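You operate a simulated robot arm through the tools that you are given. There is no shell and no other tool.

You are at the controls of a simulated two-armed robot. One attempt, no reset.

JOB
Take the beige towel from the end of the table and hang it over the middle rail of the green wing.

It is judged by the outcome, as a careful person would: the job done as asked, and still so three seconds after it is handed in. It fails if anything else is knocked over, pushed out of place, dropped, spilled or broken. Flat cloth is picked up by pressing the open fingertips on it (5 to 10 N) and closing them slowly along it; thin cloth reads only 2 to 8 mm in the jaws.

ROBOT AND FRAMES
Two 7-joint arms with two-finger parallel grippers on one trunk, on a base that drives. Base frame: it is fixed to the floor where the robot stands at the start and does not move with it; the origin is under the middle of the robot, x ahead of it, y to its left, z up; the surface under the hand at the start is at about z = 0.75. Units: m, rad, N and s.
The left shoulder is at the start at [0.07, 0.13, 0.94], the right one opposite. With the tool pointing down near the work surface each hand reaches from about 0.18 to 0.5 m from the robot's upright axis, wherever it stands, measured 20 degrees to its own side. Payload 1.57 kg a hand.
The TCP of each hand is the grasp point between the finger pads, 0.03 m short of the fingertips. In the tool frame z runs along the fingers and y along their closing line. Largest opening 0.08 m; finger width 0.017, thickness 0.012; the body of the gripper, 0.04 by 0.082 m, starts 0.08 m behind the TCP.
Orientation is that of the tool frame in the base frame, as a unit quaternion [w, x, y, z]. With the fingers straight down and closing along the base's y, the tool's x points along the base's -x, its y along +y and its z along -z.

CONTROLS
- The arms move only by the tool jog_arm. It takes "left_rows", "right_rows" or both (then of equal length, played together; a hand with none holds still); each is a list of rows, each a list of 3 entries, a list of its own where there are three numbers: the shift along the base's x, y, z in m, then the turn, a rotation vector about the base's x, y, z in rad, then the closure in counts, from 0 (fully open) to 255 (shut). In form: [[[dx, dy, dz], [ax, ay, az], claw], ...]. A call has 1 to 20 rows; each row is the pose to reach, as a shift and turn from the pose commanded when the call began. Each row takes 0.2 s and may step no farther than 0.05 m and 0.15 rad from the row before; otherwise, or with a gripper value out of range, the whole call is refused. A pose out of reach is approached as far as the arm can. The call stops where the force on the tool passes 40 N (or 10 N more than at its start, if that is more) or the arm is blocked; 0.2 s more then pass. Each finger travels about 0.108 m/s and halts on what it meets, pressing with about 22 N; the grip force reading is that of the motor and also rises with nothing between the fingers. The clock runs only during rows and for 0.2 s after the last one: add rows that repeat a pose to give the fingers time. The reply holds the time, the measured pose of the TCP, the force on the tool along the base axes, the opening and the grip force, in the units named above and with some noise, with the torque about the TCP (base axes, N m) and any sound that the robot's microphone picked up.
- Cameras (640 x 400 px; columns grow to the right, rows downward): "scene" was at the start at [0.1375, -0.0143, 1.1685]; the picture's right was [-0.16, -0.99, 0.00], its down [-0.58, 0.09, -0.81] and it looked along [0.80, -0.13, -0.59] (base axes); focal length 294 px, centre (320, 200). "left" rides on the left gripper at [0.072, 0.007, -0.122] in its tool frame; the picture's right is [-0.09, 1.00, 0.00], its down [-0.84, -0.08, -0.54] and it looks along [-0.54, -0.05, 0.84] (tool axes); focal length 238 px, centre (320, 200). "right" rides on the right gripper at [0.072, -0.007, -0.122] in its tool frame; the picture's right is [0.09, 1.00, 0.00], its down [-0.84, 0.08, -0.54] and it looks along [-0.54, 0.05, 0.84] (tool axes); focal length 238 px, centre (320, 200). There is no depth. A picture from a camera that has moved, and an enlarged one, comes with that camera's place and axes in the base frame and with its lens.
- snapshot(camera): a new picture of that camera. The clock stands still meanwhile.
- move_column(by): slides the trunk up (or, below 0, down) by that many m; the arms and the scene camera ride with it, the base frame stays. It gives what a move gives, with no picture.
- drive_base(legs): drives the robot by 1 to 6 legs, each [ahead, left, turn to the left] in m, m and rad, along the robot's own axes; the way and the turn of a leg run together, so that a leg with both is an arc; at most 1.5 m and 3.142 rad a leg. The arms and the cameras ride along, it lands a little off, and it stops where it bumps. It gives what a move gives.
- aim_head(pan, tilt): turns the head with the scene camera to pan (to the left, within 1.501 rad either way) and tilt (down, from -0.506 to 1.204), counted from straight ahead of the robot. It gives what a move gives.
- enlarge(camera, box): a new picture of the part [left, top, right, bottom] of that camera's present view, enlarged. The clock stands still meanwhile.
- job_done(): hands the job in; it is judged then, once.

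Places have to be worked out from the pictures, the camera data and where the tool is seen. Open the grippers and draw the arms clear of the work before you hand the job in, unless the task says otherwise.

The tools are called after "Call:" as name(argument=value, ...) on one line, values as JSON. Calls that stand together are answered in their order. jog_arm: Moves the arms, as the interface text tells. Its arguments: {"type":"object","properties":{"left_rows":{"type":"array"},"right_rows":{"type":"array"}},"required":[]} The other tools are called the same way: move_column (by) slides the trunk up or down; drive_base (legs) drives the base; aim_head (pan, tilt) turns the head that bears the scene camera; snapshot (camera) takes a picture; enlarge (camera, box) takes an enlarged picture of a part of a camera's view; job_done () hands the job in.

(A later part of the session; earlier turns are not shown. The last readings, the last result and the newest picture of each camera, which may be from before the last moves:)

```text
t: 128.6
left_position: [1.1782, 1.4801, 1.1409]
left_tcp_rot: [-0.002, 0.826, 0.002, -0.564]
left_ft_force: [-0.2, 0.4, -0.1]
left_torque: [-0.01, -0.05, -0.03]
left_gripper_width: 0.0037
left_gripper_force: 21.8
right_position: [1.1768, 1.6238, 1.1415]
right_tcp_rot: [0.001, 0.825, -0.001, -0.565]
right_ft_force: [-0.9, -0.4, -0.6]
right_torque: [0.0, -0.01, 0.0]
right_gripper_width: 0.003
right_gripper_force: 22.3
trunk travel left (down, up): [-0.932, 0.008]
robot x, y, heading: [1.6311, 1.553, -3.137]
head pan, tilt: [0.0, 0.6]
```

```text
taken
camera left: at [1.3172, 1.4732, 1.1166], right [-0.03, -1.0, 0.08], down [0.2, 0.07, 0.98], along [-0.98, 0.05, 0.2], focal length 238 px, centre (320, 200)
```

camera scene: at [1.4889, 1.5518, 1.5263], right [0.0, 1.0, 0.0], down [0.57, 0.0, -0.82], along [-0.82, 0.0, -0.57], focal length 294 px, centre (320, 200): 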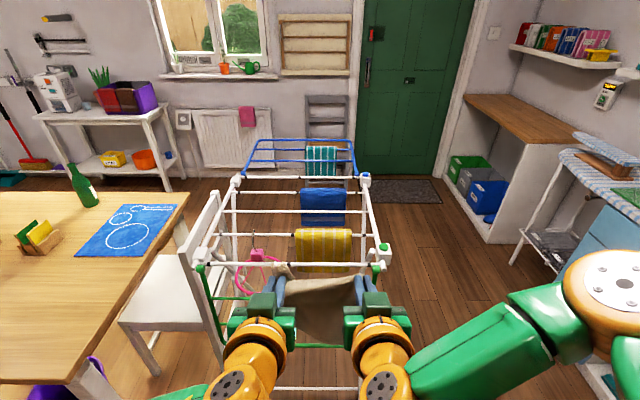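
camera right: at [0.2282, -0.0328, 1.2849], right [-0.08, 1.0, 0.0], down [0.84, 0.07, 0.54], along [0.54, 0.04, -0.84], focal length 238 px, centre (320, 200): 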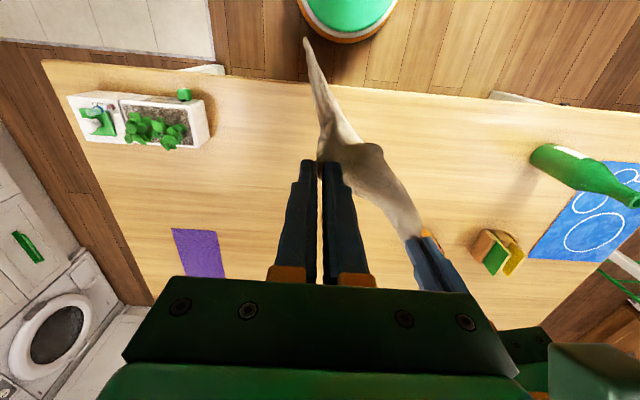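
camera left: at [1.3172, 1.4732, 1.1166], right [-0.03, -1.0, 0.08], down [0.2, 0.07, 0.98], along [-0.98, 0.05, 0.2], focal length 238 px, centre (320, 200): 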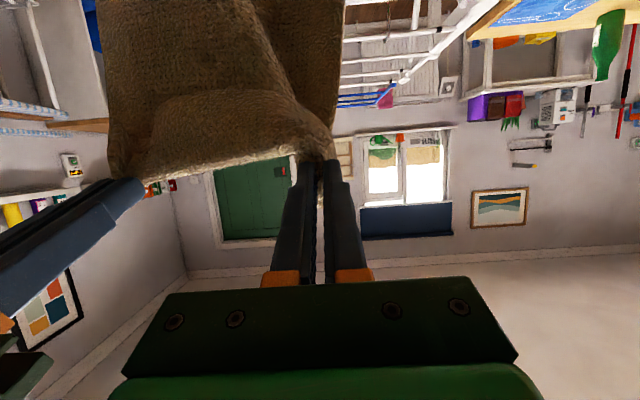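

The pose is good and the cloth hangs from the fingertips. I lower the trunk so the hands come near the gap height, staying about 0.2 m in front of the wing.

Call:
move_column(by=-0.36)

Call:
aim_head(pan=0.0, tilt=0.65)

Call:
snapshot(camera="scene")

Call:
snapshot(camera="left")

Call:
snapshot(camera="right")

```text
t: 132.1
left_position: [1.1774, 1.481, 0.7812]
left_tcp_rot: [0.0, 0.826, 0.004, -0.563]
left_ft_force: [0.1, 0.3, -0.7]
left_torque: [0.02, -0.03, -0.07]
left_gripper_width: 0.0038
left_gripper_force: 22.4
right_position: [1.1761, 1.6254, 0.7813]
right_tcp_rot: [0.0, 0.826, -0.003, -0.564]
right_ft_force: [0.0, -1.0, -1.4]
right_torque: [-0.01, -0.04, 0.0]
right_gripper_width: 0.0028
right_gripper_force: 22.1
trunk travel left (down, up): [-0.572, 0.368]
robot x, y, heading: [1.6301, 1.5552, -3.133]
head pan, tilt: [0.0, 0.6]
```

```text
t: 132.7
left_position: [1.1791, 1.4801, 0.78]
left_tcp_rot: [0.0, 0.827, 0.003, -0.563]
left_ft_force: [-0.4, 1.8, 0.0]
left_torque: [0.01, 0.02, -0.05]
left_gripper_width: 0.0039
left_gripper_force: 22.2
right_position: [1.1756, 1.6246, 0.7806]
right_tcp_rot: [0.0, 0.826, -0.003, -0.564]
right_ft_force: [-0.1, 0.0, -0.1]
right_torque: [-0.01, -0.01, -0.03]
right_gripper_width: 0.0029
right_gripper_force: 22.0
trunk travel left (down, up): [-0.572, 0.368]
robot x, y, heading: [1.6265, 1.5552, -3.136]
head pan, tilt: [0.0, 0.649]
```

```text
taken
camera scene: at [1.4904, 1.5536, 1.162], right [0.0, 1.0, 0.0], down [0.6, 0.0, -0.8], along [-0.8, 0.0, -0.6], focal length 294 px, centre (320, 200)
```

scene: 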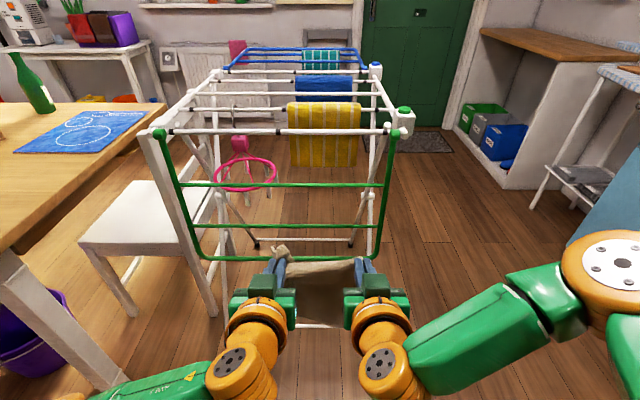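

```text
taken
camera left: at [1.3172, 1.4745, 0.7569], right [-0.03, -1.0, 0.08], down [0.2, 0.07, 0.98], along [-0.98, 0.05, 0.2], focal length 238 px, centre (320, 200)
```

left: 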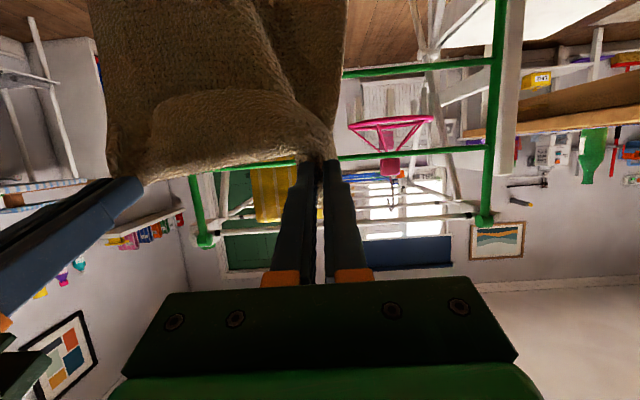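

```text
taken
camera right: at [1.3177, 1.6301, 0.7569], right [0.03, -1.0, -0.08], down [0.2, -0.08, 0.98], along [-0.98, -0.05, 0.2], focal length 238 px, centre (320, 200)
```

right: 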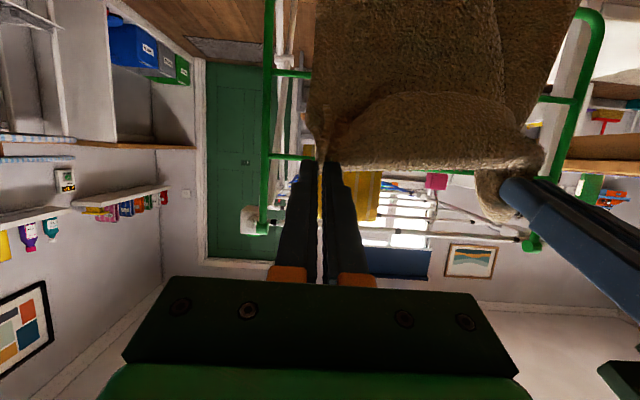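

The gripper cameras show the wing clearly in front. I enlarge the scene view to measure the rail heights more precisely.

Call:
enlarge(camera="scene", box=[140, 110, 300, 290])

Call:
enlarge(camera="scene", box=[270, 110, 430, 290])

Call:
enlarge(camera="right", box=[230, 0, 350, 270])

```text
2.22 times, centred on (220, 200) of scene
camera zoom: at [1.4904, 1.5536, 1.162], right [0.0, 1.0, 0.0], down [0.6, 0.0, -0.8], along [-0.8, 0.0, -0.6], focal length 654 px, centre (542, 200)
```

zoom: 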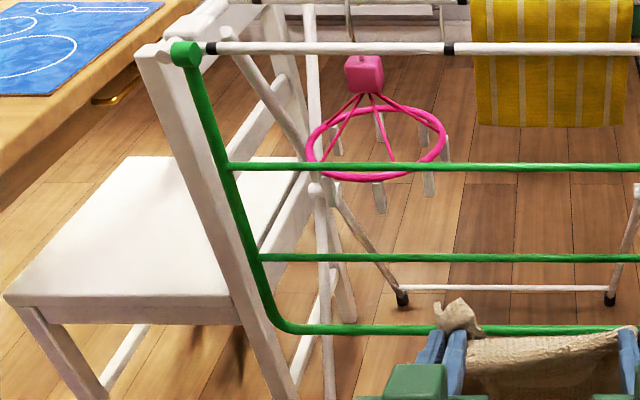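

```text
2.22 times, centred on (350, 200) of scene
camera zoom: at [1.4904, 1.5536, 1.162], right [0.0, 1.0, 0.0], down [0.6, 0.0, -0.8], along [-0.8, 0.0, -0.6], focal length 654 px, centre (253, 200)
```

zoom: 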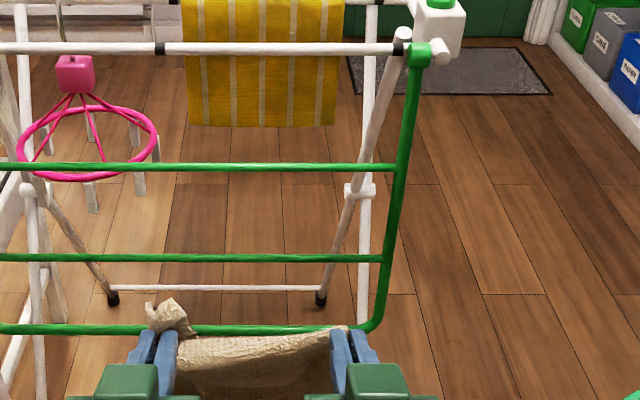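

```text
1.48 times, centred on (290, 135) of right
camera zoom: at [1.3177, 1.6301, 0.7569], right [0.03, -1.0, -0.08], down [0.2, -0.08, 0.98], along [-0.98, -0.05, 0.2], focal length 353 px, centre (364, 296)
```

zoom: 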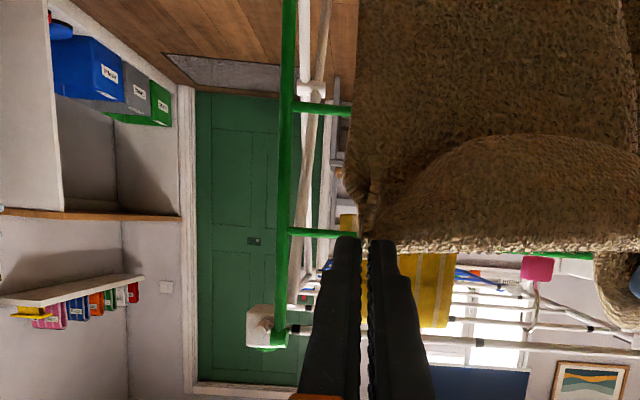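

Measured: upper rail z≈0.777, middle rail z≈0.651, so the gap centre is z≈0.714. I test the full arm extension needed for insertion here in free space (still ~0.1 m short of the wing), then pull back.

Call:
jog_arm(left_rows=[[[-0.03, 0, -0.012], [0, 0, 0], 255], [[-0.06, 0, -0.023], [0, 0, 0], 255], [[-0.09, 0, -0.035], [0, 0, 0], 255], [[-0.12, 0, -0.047], [0, 0, 0], 255]], right_rows=[[[-0.03, 0, -0.012], [0, 0, 0], 255], [[-0.06, 0, -0.023], [0, 0, 0], 255], [[-0.09, 0, -0.035], [0, 0, 0], 255], [[-0.12, 0, -0.047], [0, 0, 0], 255]])

```text
t: 133.7
left_position: [1.0571, 1.4823, 0.7325]
left_tcp_rot: [-0.001, 0.826, 0.003, -0.563]
left_ft_force: [-0.1, -0.8, -0.5]
left_torque: [0.02, 0.0, -0.06]
left_gripper_width: 0.0039
left_gripper_force: 22.5
right_position: [1.0562, 1.6248, 0.7323]
right_tcp_rot: [0.0, 0.826, -0.002, -0.564]
right_ft_force: [-0.4, 0.0, 0.1]
right_torque: [0.0, -0.03, 0.0]
right_gripper_width: 0.0031
right_gripper_force: 21.3
trunk travel left (down, up): [-0.572, 0.368]
robot x, y, heading: [1.6282, 1.5566, -3.137]
head pan, tilt: [0.0, 0.649]
```

Extension to 0.57 m works with good alignment. I pull back to 0.40 m, set the approach height (TCP z≈0.745), and drive forward toward the wing.

Call:
jog_arm(left_rows=[[[0.03, 0, 0.01], [0, 0, 0], 255], [[0.06, 0, 0.013], [0, 0, 0], 255], [[0.09, 0, 0.013], [0, 0, 0], 255], [[0.12, 0, 0.013], [0, 0, 0], 255], [[0.15, 0, 0.013], [0, 0, 0], 255], [[0.17, 0, 0.013], [0, 0, 0], 255]], right_rows=[[[0.03, 0, 0.01], [0, 0, 0], 255], [[0.06, 0, 0.013], [0, 0, 0], 255], [[0.09, 0, 0.013], [0, 0, 0], 255], [[0.12, 0, 0.013], [0, 0, 0], 255], [[0.15, 0, 0.013], [0, 0, 0], 255], [[0.17, 0, 0.013], [0, 0, 0], 255]])

Call:
drive_base(legs=[[0.2, 0, 0]])

Call:
aim_head(pan=0.0, tilt=0.85)

Call:
snapshot(camera="scene")

Call:
snapshot(camera="right")

Call:
snapshot(camera="left")

```text
t: 135.1
left_position: [1.2293, 1.4795, 0.7464]
left_tcp_rot: [0.0, 0.826, 0.003, -0.564]
left_ft_force: [-0.3, 0.8, -0.4]
left_torque: [0.01, 0.01, -0.08]
left_gripper_width: 0.0043
left_gripper_force: 22.2
right_position: [1.2271, 1.6244, 0.7467]
right_tcp_rot: [0.001, 0.825, -0.002, -0.565]
right_ft_force: [0.4, -0.4, -1.1]
right_torque: [-0.01, -0.02, 0.03]
right_gripper_width: 0.0027
right_gripper_force: 22.0
trunk travel left (down, up): [-0.572, 0.368]
robot x, y, heading: [1.6284, 1.5542, -3.135]
head pan, tilt: [0.0, 0.649]
```

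```text
t: 136.7
left_position: [1.0296, 1.4798, 0.7467]
left_tcp_rot: [-0.001, 0.826, 0.003, -0.563]
left_ft_force: [-0.3, 0.4, -0.6]
left_torque: [0.0, 0.01, -0.05]
left_gripper_width: 0.0043
left_gripper_force: 22.0
right_position: [1.0276, 1.6241, 0.7463]
right_tcp_rot: [-0.001, 0.826, -0.003, -0.564]
right_ft_force: [-0.6, -0.1, -0.7]
right_torque: [-0.04, 0.01, 0.03]
right_gripper_width: 0.0033
right_gripper_force: 22.5
trunk travel left (down, up): [-0.572, 0.368]
robot x, y, heading: [1.429, 1.5541, -3.136]
head pan, tilt: [0.0, 0.649]
```

```text
t: 137.4
left_position: [1.0294, 1.4804, 0.7462]
left_tcp_rot: [-0.001, 0.826, 0.002, -0.563]
left_ft_force: [0.3, 1.2, -0.5]
left_torque: [0.04, -0.03, -0.07]
left_gripper_width: 0.0039
left_gripper_force: 22.5
right_position: [1.0287, 1.6248, 0.7472]
right_tcp_rot: [0.0, 0.825, -0.003, -0.564]
right_ft_force: [0.2, -0.3, 0.1]
right_torque: [-0.01, -0.02, -0.01]
right_gripper_width: 0.003
right_gripper_force: 22.5
trunk travel left (down, up): [-0.572, 0.368]
robot x, y, heading: [1.4324, 1.5502, -3.138]
head pan, tilt: [0.0, 0.85]
```

```text
taken
camera scene: at [1.3002, 1.5532, 1.1454], right [0.0, 1.0, 0.0], down [0.75, 0.0, -0.66], along [-0.66, 0.0, -0.75], focal length 294 px, centre (320, 200)
```

scene: 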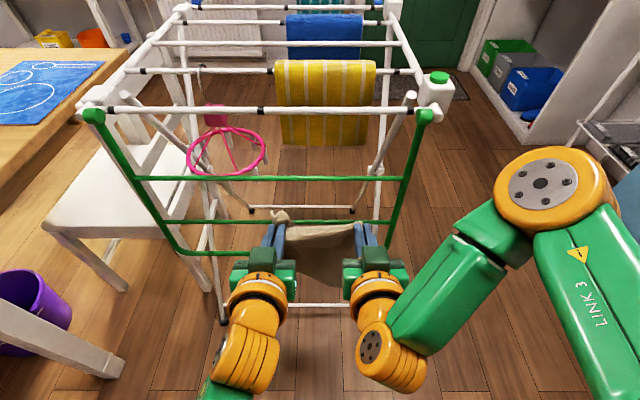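

```text
taken
camera right: at [1.1688, 1.6297, 0.7229], right [0.03, -1.0, -0.08], down [0.2, -0.08, 0.98], along [-0.98, -0.04, 0.2], focal length 238 px, centre (320, 200)
```

right: 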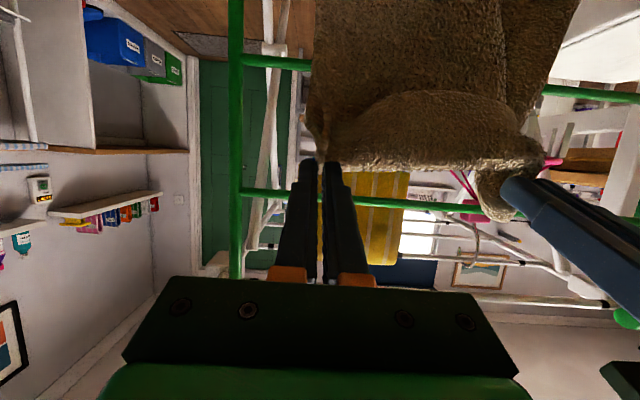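

```text
taken
camera left: at [1.1686, 1.4739, 0.7225], right [-0.03, -1.0, 0.08], down [0.2, 0.07, 0.98], along [-0.98, 0.05, 0.2], focal length 238 px, centre (320, 200)
```

left: 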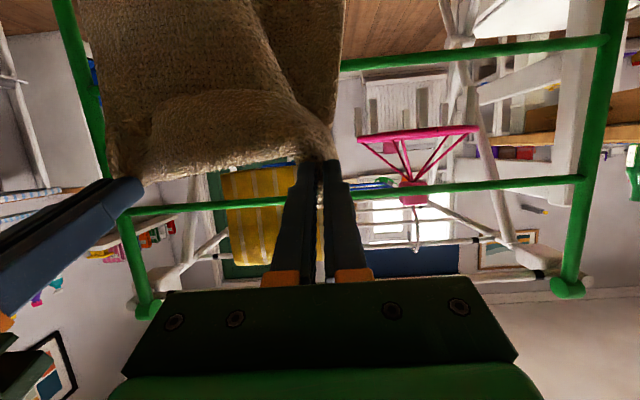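

The fingertips are at x≈1.00, z≈0.735, lined up with the gap between the upper (0.775) and middle (0.65) rails. I start inserting slowly along the finger direction, first half only.

Call:
jog_arm(left_rows=[[[-0.015, 0, -0.001], [0, 0, 0], 255], [[-0.03, 0, -0.007], [0, 0, 0], 255], [[-0.045, 0, -0.013], [0, 0, 0], 255], [[-0.06, 0, -0.018], [0, 0, 0], 255], [[-0.075, 0, -0.024], [0, 0, 0], 255], [[-0.09, 0, -0.03], [0, 0, 0], 255], [[-0.1, 0, -0.034], [0, 0, 0], 255]], right_rows=[[[-0.015, 0, -0.001], [0, 0, 0], 255], [[-0.03, 0, -0.007], [0, 0, 0], 255], [[-0.045, 0, -0.013], [0, 0, 0], 255], [[-0.06, 0, -0.018], [0, 0, 0], 255], [[-0.075, 0, -0.024], [0, 0, 0], 255], [[-0.09, 0, -0.03], [0, 0, 0], 255], [[-0.1, 0, -0.034], [0, 0, 0], 255]])

Call:
snapshot(camera="scene")

Call:
snapshot(camera="right")

Call:
snapshot(camera="left")

```text
t: 139.1
left_position: [0.9296, 1.4801, 0.7119]
left_tcp_rot: [-0.001, 0.827, 0.003, -0.563]
left_ft_force: [0.6, 0.5, 0.2]
left_torque: [0.02, 0.03, -0.08]
left_gripper_width: 0.0036
left_gripper_force: 22.4
right_position: [0.9268, 1.6225, 0.7122]
right_tcp_rot: [-0.002, 0.826, -0.004, -0.564]
right_ft_force: [-0.2, -0.9, -0.5]
right_torque: [-0.05, -0.02, 0.0]
right_gripper_width: 0.0031
right_gripper_force: 22.1
trunk travel left (down, up): [-0.572, 0.368]
robot x, y, heading: [1.4292, 1.5549, -3.141]
head pan, tilt: [0.0, 0.85]
```

```text
taken
camera scene: at [1.3, 1.5532, 1.1454], right [0.0, 1.0, 0.0], down [0.75, 0.0, -0.66], along [-0.66, 0.0, -0.75], focal length 294 px, centre (320, 200)
```

scene: 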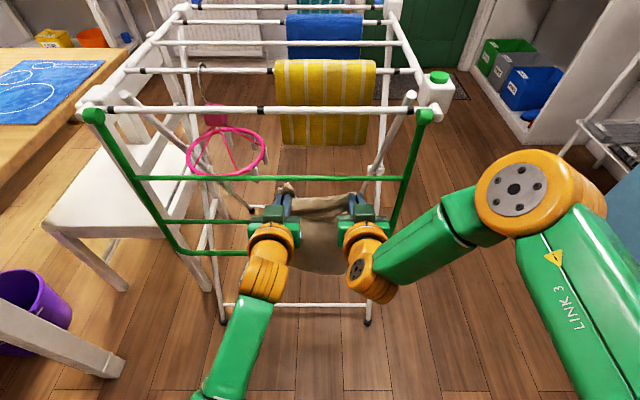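

```text
taken
camera right: at [1.0683, 1.6286, 0.6892], right [0.03, -1.0, -0.08], down [0.2, -0.08, 0.98], along [-0.98, -0.04, 0.2], focal length 238 px, centre (320, 200)
```

right: 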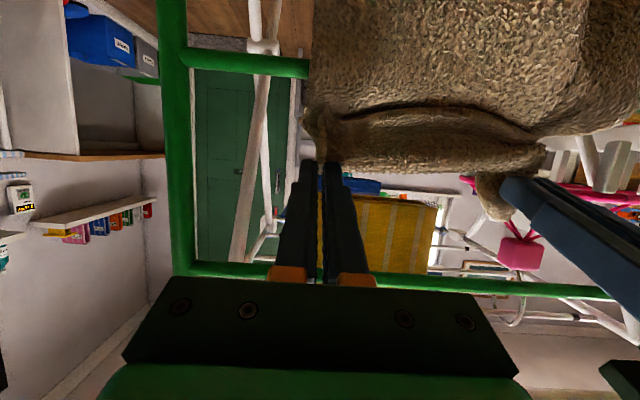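

```text
taken
camera left: at [1.068, 1.4736, 0.6879], right [-0.03, -1.0, 0.08], down [0.2, 0.07, 0.98], along [-0.98, 0.05, 0.19], focal length 238 px, centre (320, 200)
```

left: 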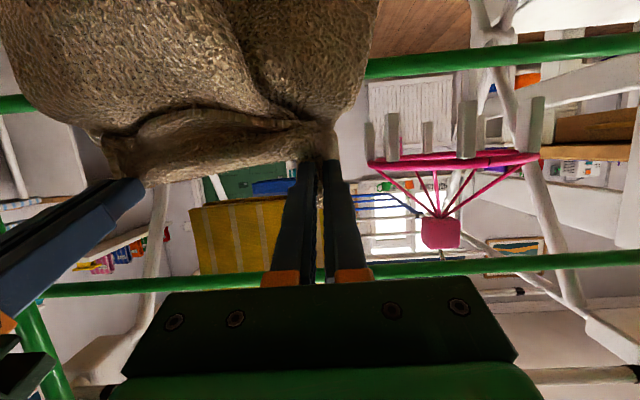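

The tips are 3 cm through the gap, well clear of the upper rail and the ring, and the cloth is starting to bear on the middle rail. I continue the insertion to about 11.5 cm inside.

Call:
jog_arm(left_rows=[[[-0.012, 0, -0.0047], [0, 0, 0], 255], [[-0.024, 0, -0.0094], [0, 0, 0], 255], [[-0.036, 0, -0.014], [0, 0, 0], 255], [[-0.048, 0, -0.0188], [0, 0, 0], 255], [[-0.06, 0, -0.0235], [0, 0, 0], 255]], right_rows=[[[-0.012, 0, -0.0047], [0, 0, 0], 255], [[-0.024, 0, -0.0094], [0, 0, 0], 255], [[-0.036, 0, -0.014], [0, 0, 0], 255], [[-0.048, 0, -0.0188], [0, 0, 0], 255], [[-0.06, 0, -0.0235], [0, 0, 0], 255]])

Call:
snapshot(camera="scene")

Call:
snapshot(camera="right")

Call:
snapshot(camera="left")

```text
t: 140.2
left_position: [0.868, 1.471, 0.6866]
left_tcp_rot: [0.009, 0.826, -0.001, -0.563]
left_ft_force: [0.1, 3.4, -0.3]
left_torque: [0.1, 0.03, -0.06]
left_gripper_width: 0.0042
left_gripper_force: 22.1
right_position: [0.8665, 1.62, 0.6902]
right_tcp_rot: [-0.002, 0.826, -0.004, -0.563]
right_ft_force: [0.8, -3.8, 0.4]
right_torque: [-0.04, -0.05, 0.1]
right_gripper_width: 0.0032
right_gripper_force: 21.8
right hand out of reach, approached as far as the arm can: row 2, 3, 4, 5
trunk travel left (down, up): [-0.572, 0.368]
robot x, y, heading: [1.425, 1.5557, -3.136]
head pan, tilt: [0.0, 0.85]
```

```text
taken
camera scene: at [1.2996, 1.5533, 1.1453], right [0.0, 1.0, 0.0], down [0.75, 0.0, -0.66], along [-0.66, 0.0, -0.75], focal length 294 px, centre (320, 200)
```

scene: 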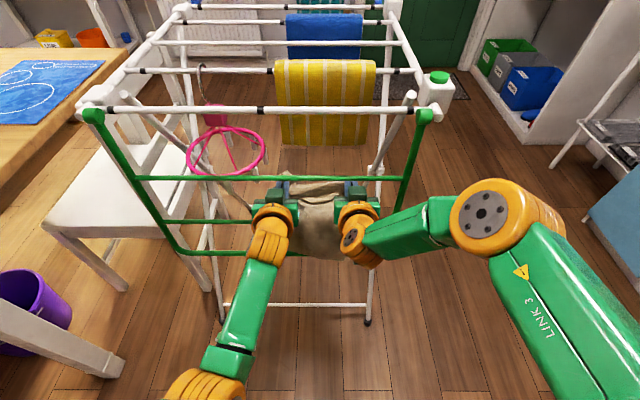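

```text
taken
camera right: at [1.0076, 1.6246, 0.6681], right [0.02, -1.0, -0.09], down [0.2, -0.08, 0.98], along [-0.98, -0.04, 0.19], focal length 238 px, centre (320, 200)
```

right: 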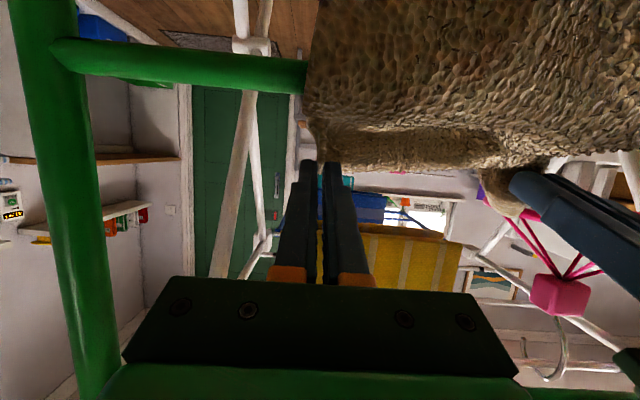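

```text
taken
camera left: at [1.0067, 1.465, 0.6626], right [-0.02, -0.99, 0.1], down [0.2, 0.1, 0.98], along [-0.98, 0.04, 0.2], focal length 238 px, centre (320, 200)
```

left: 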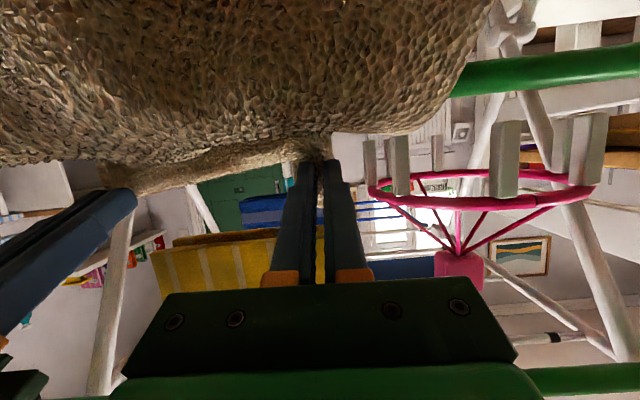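

Both tips are now ~9 cm through the gap, but the right arm is at its reach limit. I lower the trunk 8 mm for clearance and drive the base forward 3 cm to complete the insertion.

Call:
move_column(by=-0.008)

Call:
drive_base(legs=[[0.03, 0, 0]])

Call:
snapshot(camera="scene")

Call:
snapshot(camera="right")

Call:
snapshot(camera="left")

```text
t: 140.8
left_position: [0.8678, 1.4716, 0.6814]
left_tcp_rot: [0.009, 0.825, 0.001, -0.565]
left_ft_force: [0.2, 2.2, 1.0]
left_torque: [0.06, 0.0, -0.06]
left_gripper_width: 0.004
left_gripper_force: 22.4
right_position: [0.8673, 1.6185, 0.6832]
right_tcp_rot: [-0.003, 0.827, -0.005, -0.563]
right_ft_force: [0.9, -3.3, -0.8]
right_torque: [-0.02, -0.01, 0.06]
right_gripper_width: 0.0031
right_gripper_force: 21.9
trunk travel left (down, up): [-0.564, 0.376]
robot x, y, heading: [1.4297, 1.5514, -3.141]
head pan, tilt: [0.0, 0.85]
```

```text
t: 141.7
left_position: [0.8375, 1.4722, 0.6814]
left_tcp_rot: [0.009, 0.824, 0.0, -0.566]
left_ft_force: [-0.6, 1.8, 0.0]
left_torque: [0.09, -0.01, -0.06]
left_gripper_width: 0.0039
left_gripper_force: 22.6
right_position: [0.8382, 1.619, 0.6828]
right_tcp_rot: [-0.003, 0.827, -0.004, -0.562]
right_ft_force: [-0.4, -3.0, 0.4]
right_torque: [-0.08, -0.03, 0.03]
right_gripper_width: 0.0029
right_gripper_force: 22.0
trunk travel left (down, up): [-0.564, 0.376]
robot x, y, heading: [1.3972, 1.5509, -3.137]
head pan, tilt: [0.0, 0.85]
```

```text
taken
camera scene: at [1.2704, 1.5531, 1.1374], right [0.0, 1.0, 0.0], down [0.75, 0.0, -0.66], along [-0.66, 0.0, -0.75], focal length 294 px, centre (320, 200)
```

scene: 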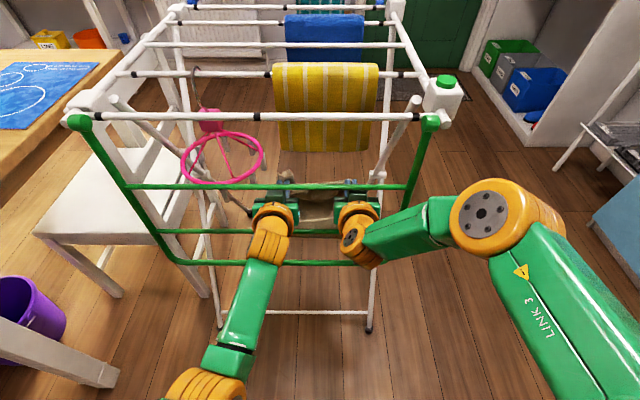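

```text
taken
camera right: at [0.9783, 1.6244, 0.6604], right [0.02, -1.0, -0.09], down [0.2, -0.08, 0.98], along [-0.98, -0.04, 0.19], focal length 238 px, centre (320, 200)
```

right: 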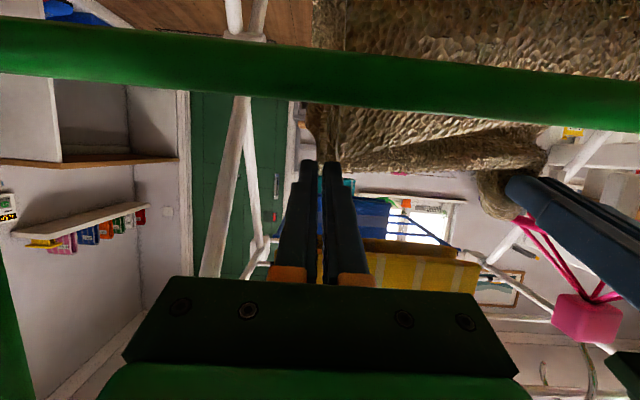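

```text
taken
camera left: at [0.9762, 1.4662, 0.6569], right [-0.02, -0.99, 0.1], down [0.2, 0.09, 0.97], along [-0.98, 0.04, 0.2], focal length 238 px, centre (320, 200)
```

left: 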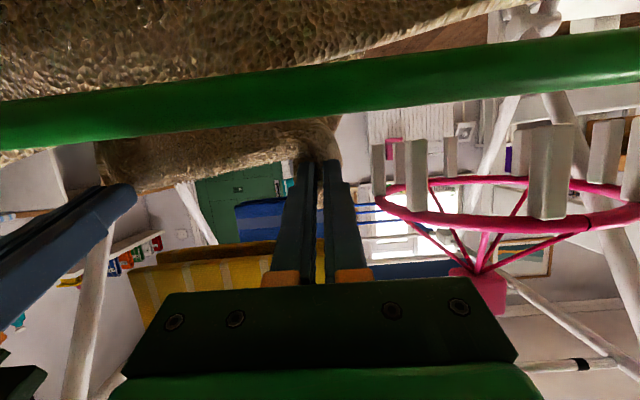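

The middle rail now appears in front of the cloth in the gripper views, which is suspicious. I enlarge the scene view to see where the cloth lies relative to the middle rail.

Call:
enlarge(camera="scene", box=[220, 150, 420, 300])

Call:
enlarge(camera="left", box=[0, 0, 400, 220])

Call:
enlarge(camera="right", box=[280, 0, 640, 220])

```text
2.67 times, centred on (320, 225) of scene
camera zoom: at [1.2704, 1.5531, 1.1374], right [0.0, 1.0, 0.0], down [0.75, 0.0, -0.66], along [-0.66, 0.0, -0.75], focal length 785 px, centre (320, 133)
```

zoom: 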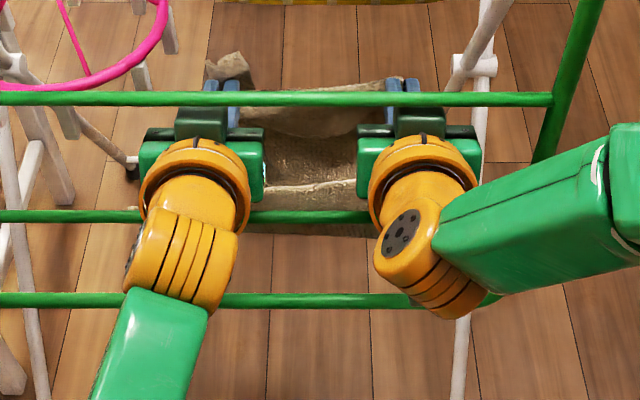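

```text
1.60 times, centred on (200, 110) of left
camera zoom: at [0.9762, 1.4662, 0.6569], right [-0.02, -0.99, 0.1], down [0.2, 0.09, 0.97], along [-0.98, 0.04, 0.2], focal length 381 px, centre (512, 344)
```

zoom: 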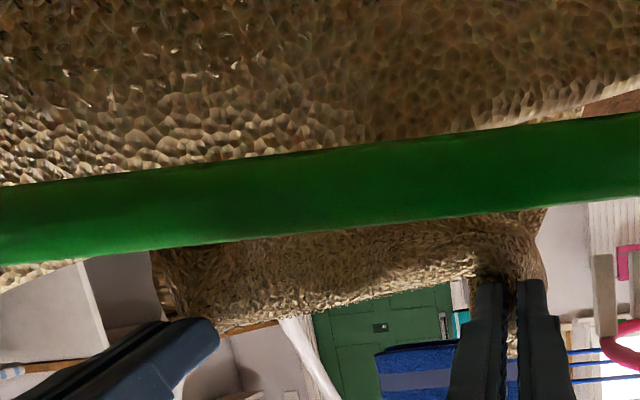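

```text
1.78 times, centred on (460, 110) of right
camera zoom: at [0.9783, 1.6244, 0.6604], right [0.02, -1.0, -0.09], down [0.2, -0.08, 0.98], along [-0.98, -0.04, 0.19], focal length 424 px, centre (71, 360)
```

zoom: 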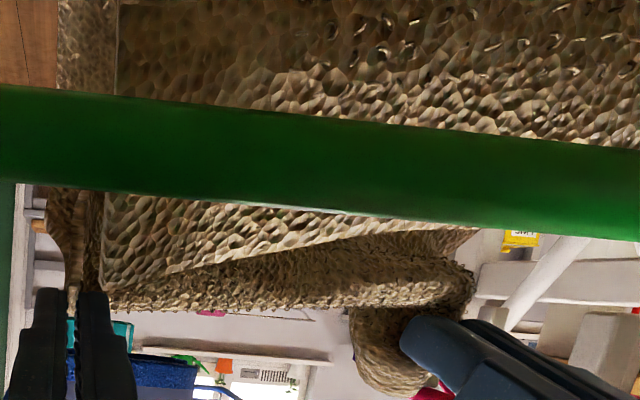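

The cloth has ended up wholly on the inner side of the middle rail (it slipped through, probably squeezed by the gripper). That's usable: drawing the hands slowly back out through the gap will drape it over the middle rail from the other side, so I retract slowly along the same line and relax the lateral tension.

Call:
jog_arm(left_rows=[[[0.008, 0.001, 0.0031], [0, 0, 0], 255], [[0.016, 0.002, 0.0063], [0, 0, 0], 255], [[0.024, 0.003, 0.0094], [0, 0, 0], 255], [[0.032, 0.004, 0.0125], [0, 0, 0], 255], [[0.04, 0.004, 0.0156], [0, 0, 0], 255], [[0.048, 0.004, 0.0188], [0, 0, 0], 255], [[0.056, 0.004, 0.0219], [0, 0, 0], 255], [[0.064, 0.004, 0.025], [0, 0, 0], 255], [[0.072, 0.004, 0.0282], [0, 0, 0], 255], [[0.08, 0.004, 0.0313], [0, 0, 0], 255]], right_rows=[[[0.008, -0.001, 0.0031], [0, 0, 0], 255], [[0.016, -0.002, 0.0063], [0, 0, 0], 255], [[0.024, -0.003, 0.0094], [0, 0, 0], 255], [[0.032, -0.003, 0.0125], [0, 0, 0], 255], [[0.04, -0.003, 0.0156], [0, 0, 0], 255], [[0.048, -0.003, 0.0188], [0, 0, 0], 255], [[0.056, -0.003, 0.0219], [0, 0, 0], 255], [[0.064, -0.003, 0.025], [0, 0, 0], 255], [[0.072, -0.003, 0.0282], [0, 0, 0], 255], [[0.08, -0.003, 0.0313], [0, 0, 0], 255]])

Call:
snapshot(camera="left")

Call:
enlarge(camera="scene", box=[220, 150, 420, 300])

```text
t: 143.8
left_position: [0.9154, 1.4537, 0.7079]
left_tcp_rot: [0.049, 0.82, -0.025, -0.57]
left_ft_force: [-2.0, 14.2, 2.8]
left_torque: [0.42, 0.05, -0.27]
left_gripper_width: 0.006
left_gripper_force: 22.2
right_position: [0.9178, 1.6166, 0.7134]
right_tcp_rot: [-0.003, 0.826, -0.005, -0.564]
right_ft_force: [1.2, -14.8, -1.5]
right_torque: [-0.12, -0.07, 0.53]
right_gripper_width: 0.0047
right_gripper_force: 22.5
trunk travel left (down, up): [-0.564, 0.376]
robot x, y, heading: [1.397, 1.5572, -3.141]
head pan, tilt: [0.0, 0.85]
```

```text
taken
camera left: at [1.0531, 1.4464, 0.6829], right [-0.02, -0.98, 0.19], down [0.21, 0.19, 0.96], along [-0.98, 0.06, 0.21], focal length 238 px, centre (320, 200)
```

left: 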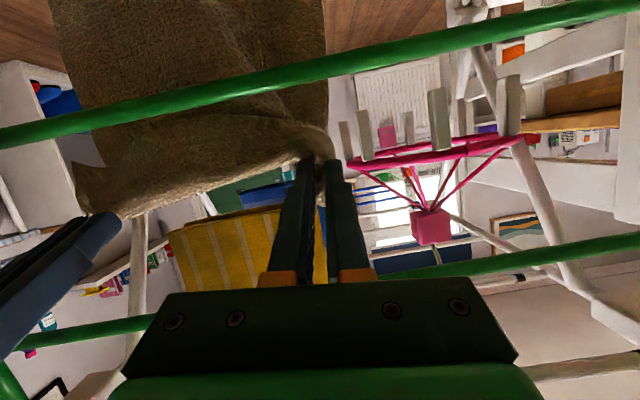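

```text
2.67 times, centred on (320, 225) of scene
camera zoom: at [1.2705, 1.5531, 1.1374], right [0.0, 1.0, 0.0], down [0.75, 0.0, -0.66], along [-0.66, 0.0, -0.75], focal length 785 px, centre (320, 133)
```

zoom: 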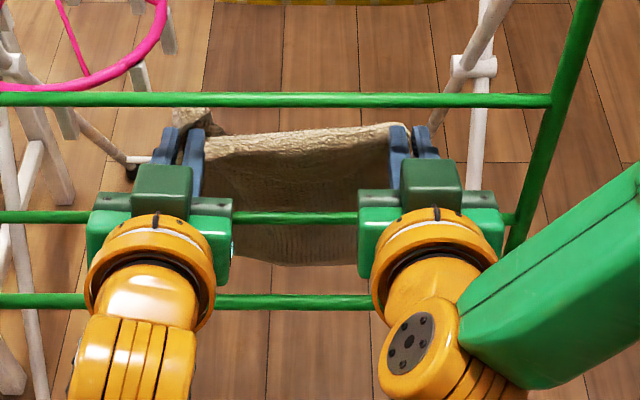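

The left arm is drifting sideways (now y≈1.454), putting ~14 N of tension across the cloth, so I relax it by bringing the right hand toward the left, then check the left arm's shape.

Call:
jog_arm(right_rows=[[[0, -0.006, 0], [0, 0, 0], 255], [[0, -0.012, 0], [0, 0, 0], 255], [[0, -0.018, 0], [0, 0, 0], 255]])

Call:
aim_head(pan=0.3, tilt=1.15)

Call:
snapshot(camera="scene")

```text
t: 144.7
left_position: [0.9163, 1.4541, 0.7031]
left_tcp_rot: [0.048, 0.823, -0.026, -0.565]
left_ft_force: [-0.8, 1.6, 0.6]
left_torque: [0.07, 0.03, -0.01]
left_gripper_width: 0.0042
left_gripper_force: 22.2
right_position: [0.9157, 1.5996, 0.7142]
right_tcp_rot: [-0.004, 0.827, -0.005, -0.563]
right_ft_force: [0.9, -1.7, 0.1]
right_torque: [-0.02, -0.02, 0.04]
right_gripper_width: 0.0033
right_gripper_force: 22.0
trunk travel left (down, up): [-0.564, 0.376]
robot x, y, heading: [1.4015, 1.5526, -3.136]
head pan, tilt: [0.0, 0.85]
```

```text
t: 145.4
left_position: [0.9173, 1.4556, 0.7028]
left_tcp_rot: [0.047, 0.824, -0.026, -0.564]
left_ft_force: [-0.6, 1.9, 0.5]
left_torque: [0.07, 0.01, -0.06]
left_gripper_width: 0.0043
left_gripper_force: 21.8
right_position: [0.9173, 1.5983, 0.7143]
right_tcp_rot: [-0.003, 0.827, -0.004, -0.562]
right_ft_force: [-0.2, -2.0, 0.2]
right_torque: [0.03, -0.02, 0.03]
right_gripper_width: 0.0032
right_gripper_force: 22.5
trunk travel left (down, up): [-0.564, 0.376]
robot x, y, heading: [1.3972, 1.5568, -3.139]
head pan, tilt: [0.3, 1.15]
```

```text
taken
camera scene: at [1.2914, 1.5356, 1.1166], right [-0.3, 0.95, 0.0], down [0.87, 0.27, -0.41], along [-0.39, -0.12, -0.91], focal length 294 px, centre (320, 200)
```

scene: 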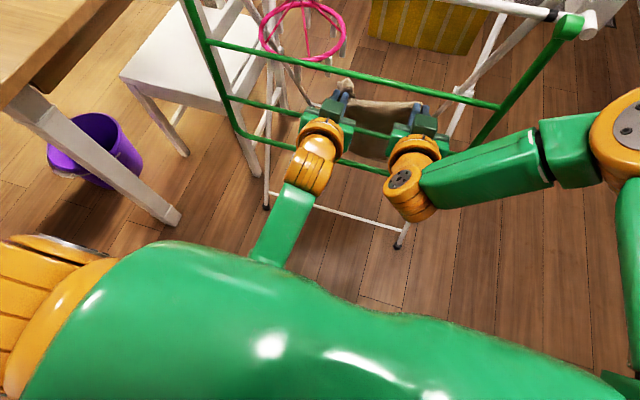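

The left elbow is tucked under the chest, so I'll leave the arm shapes alone and retract with the base instead, in small backward moves, watching the cloth catch on the middle rail.

Call:
drive_base(legs=[[-0.04, 0, 0]])

Call:
aim_head(pan=0.0, tilt=0.85)

Call:
enlarge(camera="scene", box=[220, 150, 420, 300])

Call:
snapshot(camera="right")

```text
t: 146.3
left_position: [0.9568, 1.4541, 0.7029]
left_tcp_rot: [0.047, 0.824, -0.027, -0.565]
left_ft_force: [-0.3, 1.8, -0.1]
left_torque: [0.08, -0.01, 0.0]
left_gripper_width: 0.0042
left_gripper_force: 22.1
right_position: [0.9566, 1.5982, 0.7155]
right_tcp_rot: [-0.003, 0.827, -0.005, -0.563]
right_ft_force: [-0.2, -1.9, -0.7]
right_torque: [-0.01, 0.0, 0.03]
right_gripper_width: 0.0033
right_gripper_force: 22.3
trunk travel left (down, up): [-0.564, 0.376]
robot x, y, heading: [1.4369, 1.553, -3.139]
head pan, tilt: [0.3, 1.15]
```

```text
t: 147.1
left_position: [0.9563, 1.4542, 0.7034]
left_tcp_rot: [0.05, 0.824, -0.028, -0.564]
left_ft_force: [-1.1, 2.7, 1.3]
left_torque: [0.08, -0.03, -0.04]
left_gripper_width: 0.0038
left_gripper_force: 22.3
right_position: [0.9565, 1.5995, 0.7146]
right_tcp_rot: [-0.003, 0.826, -0.005, -0.563]
right_ft_force: [0.8, -2.8, -0.8]
right_torque: [-0.04, -0.03, 0.07]
right_gripper_width: 0.0033
right_gripper_force: 22.1
trunk travel left (down, up): [-0.564, 0.376]
robot x, y, heading: [1.4381, 1.5549, -3.139]
head pan, tilt: [0.0, 0.85]
```

```text
2.67 times, centred on (320, 225) of scene
camera zoom: at [1.3097, 1.5531, 1.1373], right [0.0, 1.0, 0.0], down [0.75, 0.0, -0.66], along [-0.66, 0.0, -0.75], focal length 785 px, centre (320, 133)
```

zoom: 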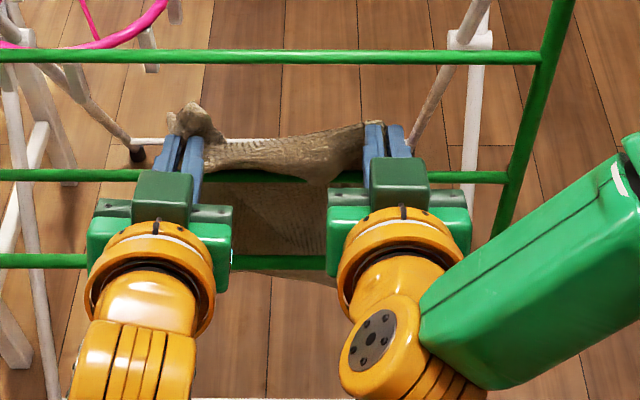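

```text
taken
camera right: at [1.0976, 1.6033, 0.6916], right [0.02, -1.0, -0.09], down [0.2, -0.08, 0.98], along [-0.98, -0.04, 0.19], focal length 238 px, centre (320, 200)
```

right: 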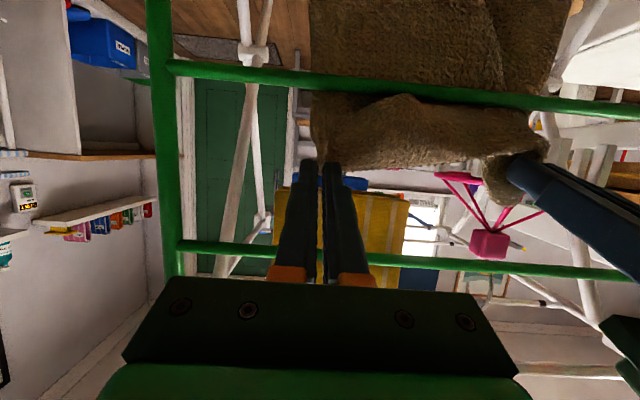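

The tips are now right above the middle rail with the cloth hanging on its inner side. I continue back in another small step to drape it over.

Call:
drive_base(legs=[[-0.035, 0, 0]])

Call:
enlarge(camera="scene", box=[220, 130, 420, 280])

Call:
snapshot(camera="right")

Call:
snapshot(camera="left")

```text
t: 148.0
left_position: [0.9921, 1.4533, 0.7018]
left_tcp_rot: [0.05, 0.824, -0.028, -0.564]
left_ft_force: [-0.6, 2.6, 0.9]
left_torque: [0.11, 0.01, -0.04]
left_gripper_width: 0.0042
left_gripper_force: 21.7
right_position: [0.9914, 1.597, 0.7145]
right_tcp_rot: [-0.003, 0.826, -0.005, -0.563]
right_ft_force: [0.1, -2.8, -0.6]
right_torque: [-0.03, -0.04, 0.05]
right_gripper_width: 0.0032
right_gripper_force: 21.6
trunk travel left (down, up): [-0.564, 0.376]
robot x, y, heading: [1.4699, 1.5522, -3.14]
head pan, tilt: [0.0, 0.85]
```

```text
2.67 times, centred on (320, 205) of scene
camera zoom: at [1.3446, 1.5533, 1.1374], right [0.0, 1.0, 0.0], down [0.75, 0.0, -0.66], along [-0.66, 0.0, -0.75], focal length 785 px, centre (320, 187)
```

zoom: 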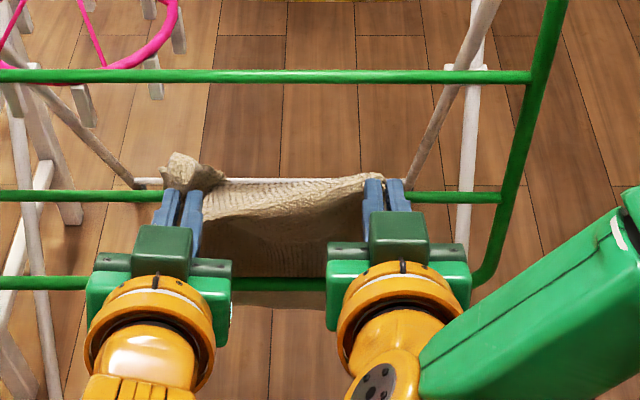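

```text
taken
camera right: at [1.1325, 1.6034, 0.6916], right [0.02, -1.0, -0.09], down [0.2, -0.08, 0.98], along [-0.98, -0.04, 0.19], focal length 238 px, centre (320, 200)
```

right: 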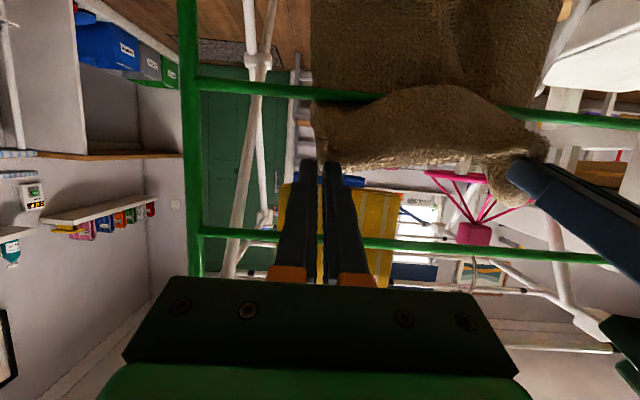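

```text
taken
camera left: at [1.1305, 1.4455, 0.6788], right [-0.02, -0.98, 0.2], down [0.2, 0.19, 0.96], along [-0.98, 0.06, 0.19], focal length 238 px, centre (320, 200)
```

left: 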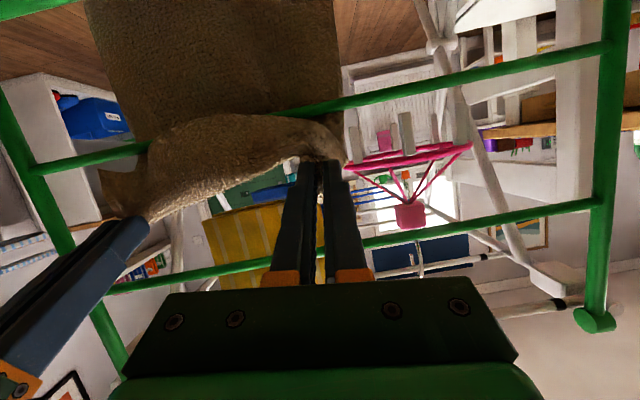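

The cloth now goes over the top of the middle rail, with its body hanging inside. I continue back 4 cm more and check again.

Call:
drive_base(legs=[[-0.04, 0, 0]])

Call:
enlarge(camera="scene", box=[220, 110, 420, 260])

Call:
snapshot(camera="right")

Call:
snapshot(camera="left")

```text
t: 148.9
left_position: [1.0318, 1.4521, 0.7016]
left_tcp_rot: [0.051, 0.823, -0.028, -0.564]
left_ft_force: [-0.1, 2.6, 0.9]
left_torque: [0.09, 0.04, -0.01]
left_gripper_width: 0.004
left_gripper_force: 22.4
right_position: [1.0314, 1.5977, 0.7144]
right_tcp_rot: [-0.003, 0.826, -0.005, -0.563]
right_ft_force: [0.2, -2.9, 0.1]
right_torque: [-0.03, -0.04, 0.07]
right_gripper_width: 0.0031
right_gripper_force: 22.0
trunk travel left (down, up): [-0.564, 0.376]
robot x, y, heading: [1.5114, 1.5573, -3.137]
head pan, tilt: [0.0, 0.85]
```

```text
2.67 times, centred on (320, 185) of scene
camera zoom: at [1.3843, 1.5534, 1.1374], right [0.0, 1.0, 0.0], down [0.75, 0.0, -0.66], along [-0.66, 0.0, -0.75], focal length 785 px, centre (320, 240)
```

zoom: 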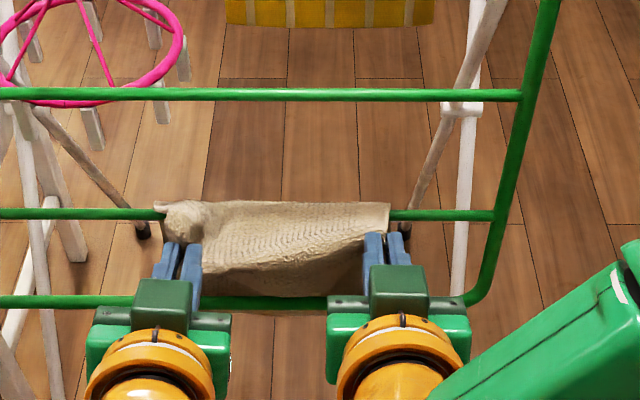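

```text
taken
camera right: at [1.1722, 1.6035, 0.6916], right [0.02, -1.0, -0.09], down [0.2, -0.08, 0.98], along [-0.98, -0.04, 0.19], focal length 238 px, centre (320, 200)
```

right: 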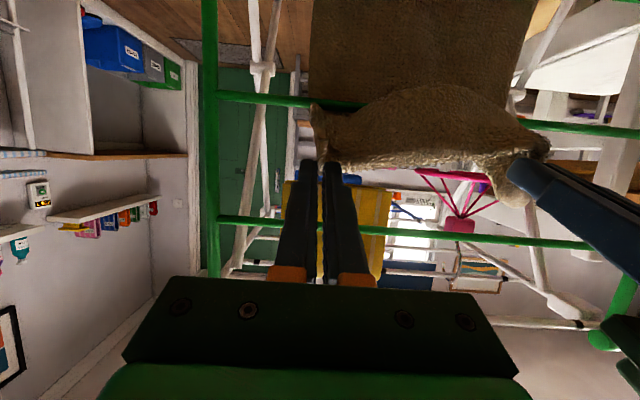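

```text
taken
camera left: at [1.1703, 1.4451, 0.6787], right [-0.02, -0.98, 0.2], down [0.2, 0.19, 0.96], along [-0.98, 0.06, 0.19], focal length 238 px, centre (320, 200)
```

left: 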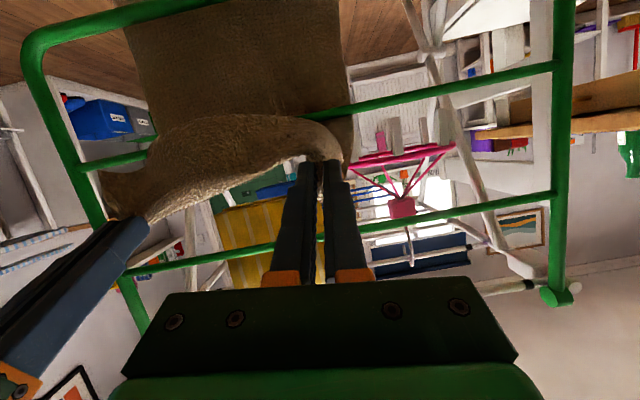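

It is draping nicely: cloth lies over the middle rail with its body inside. One more 4 cm step back will balance the two sides.

Call:
drive_base(legs=[[-0.04, 0, 0]])

Call:
enlarge(camera="scene", box=[220, 100, 420, 250])

Call:
snapshot(camera="right")

Call:
snapshot(camera="left")

```text
t: 149.8
left_position: [1.0717, 1.4525, 0.7021]
left_tcp_rot: [0.051, 0.823, -0.029, -0.565]
left_ft_force: [-0.8, 2.7, 0.7]
left_torque: [0.11, 0.03, -0.03]
left_gripper_width: 0.0042
left_gripper_force: 21.9
right_position: [1.0723, 1.5982, 0.7154]
right_tcp_rot: [-0.003, 0.827, -0.005, -0.562]
right_ft_force: [0.8, -3.2, 0.1]
right_torque: [-0.02, -0.04, 0.09]
right_gripper_width: 0.0034
right_gripper_force: 22.2
trunk travel left (down, up): [-0.564, 0.376]
robot x, y, heading: [1.5494, 1.5577, -3.14]
head pan, tilt: [0.0, 0.85]
```

```text
2.67 times, centred on (320, 175) of scene
camera zoom: at [1.4244, 1.5536, 1.1374], right [0.0, 1.0, 0.0], down [0.75, 0.0, -0.66], along [-0.66, 0.0, -0.75], focal length 785 px, centre (320, 267)
```

zoom: 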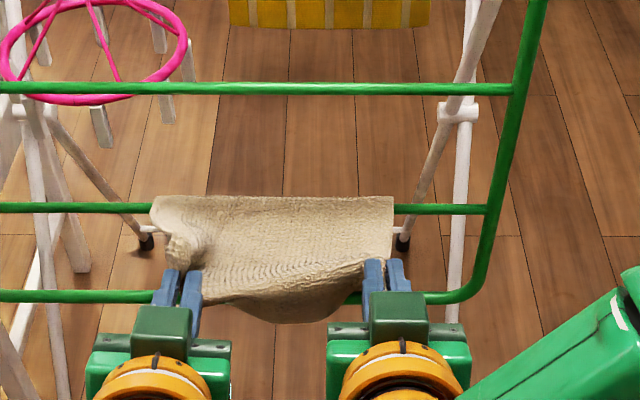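

```text
taken
camera right: at [1.2122, 1.6037, 0.6916], right [0.02, -1.0, -0.08], down [0.2, -0.08, 0.98], along [-0.98, -0.04, 0.19], focal length 238 px, centre (320, 200)
```

right: 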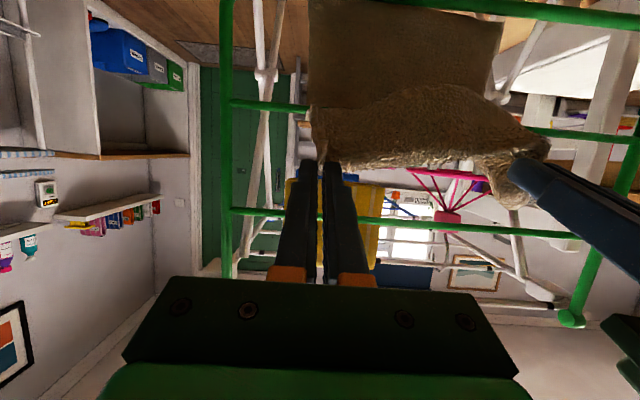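

```text
taken
camera left: at [1.2104, 1.4451, 0.6786], right [-0.02, -0.98, 0.2], down [0.2, 0.19, 0.96], along [-0.98, 0.06, 0.19], focal length 238 px, centre (320, 200)
```

left: 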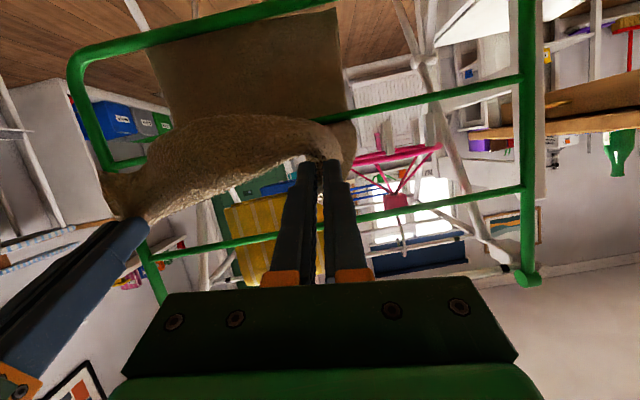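

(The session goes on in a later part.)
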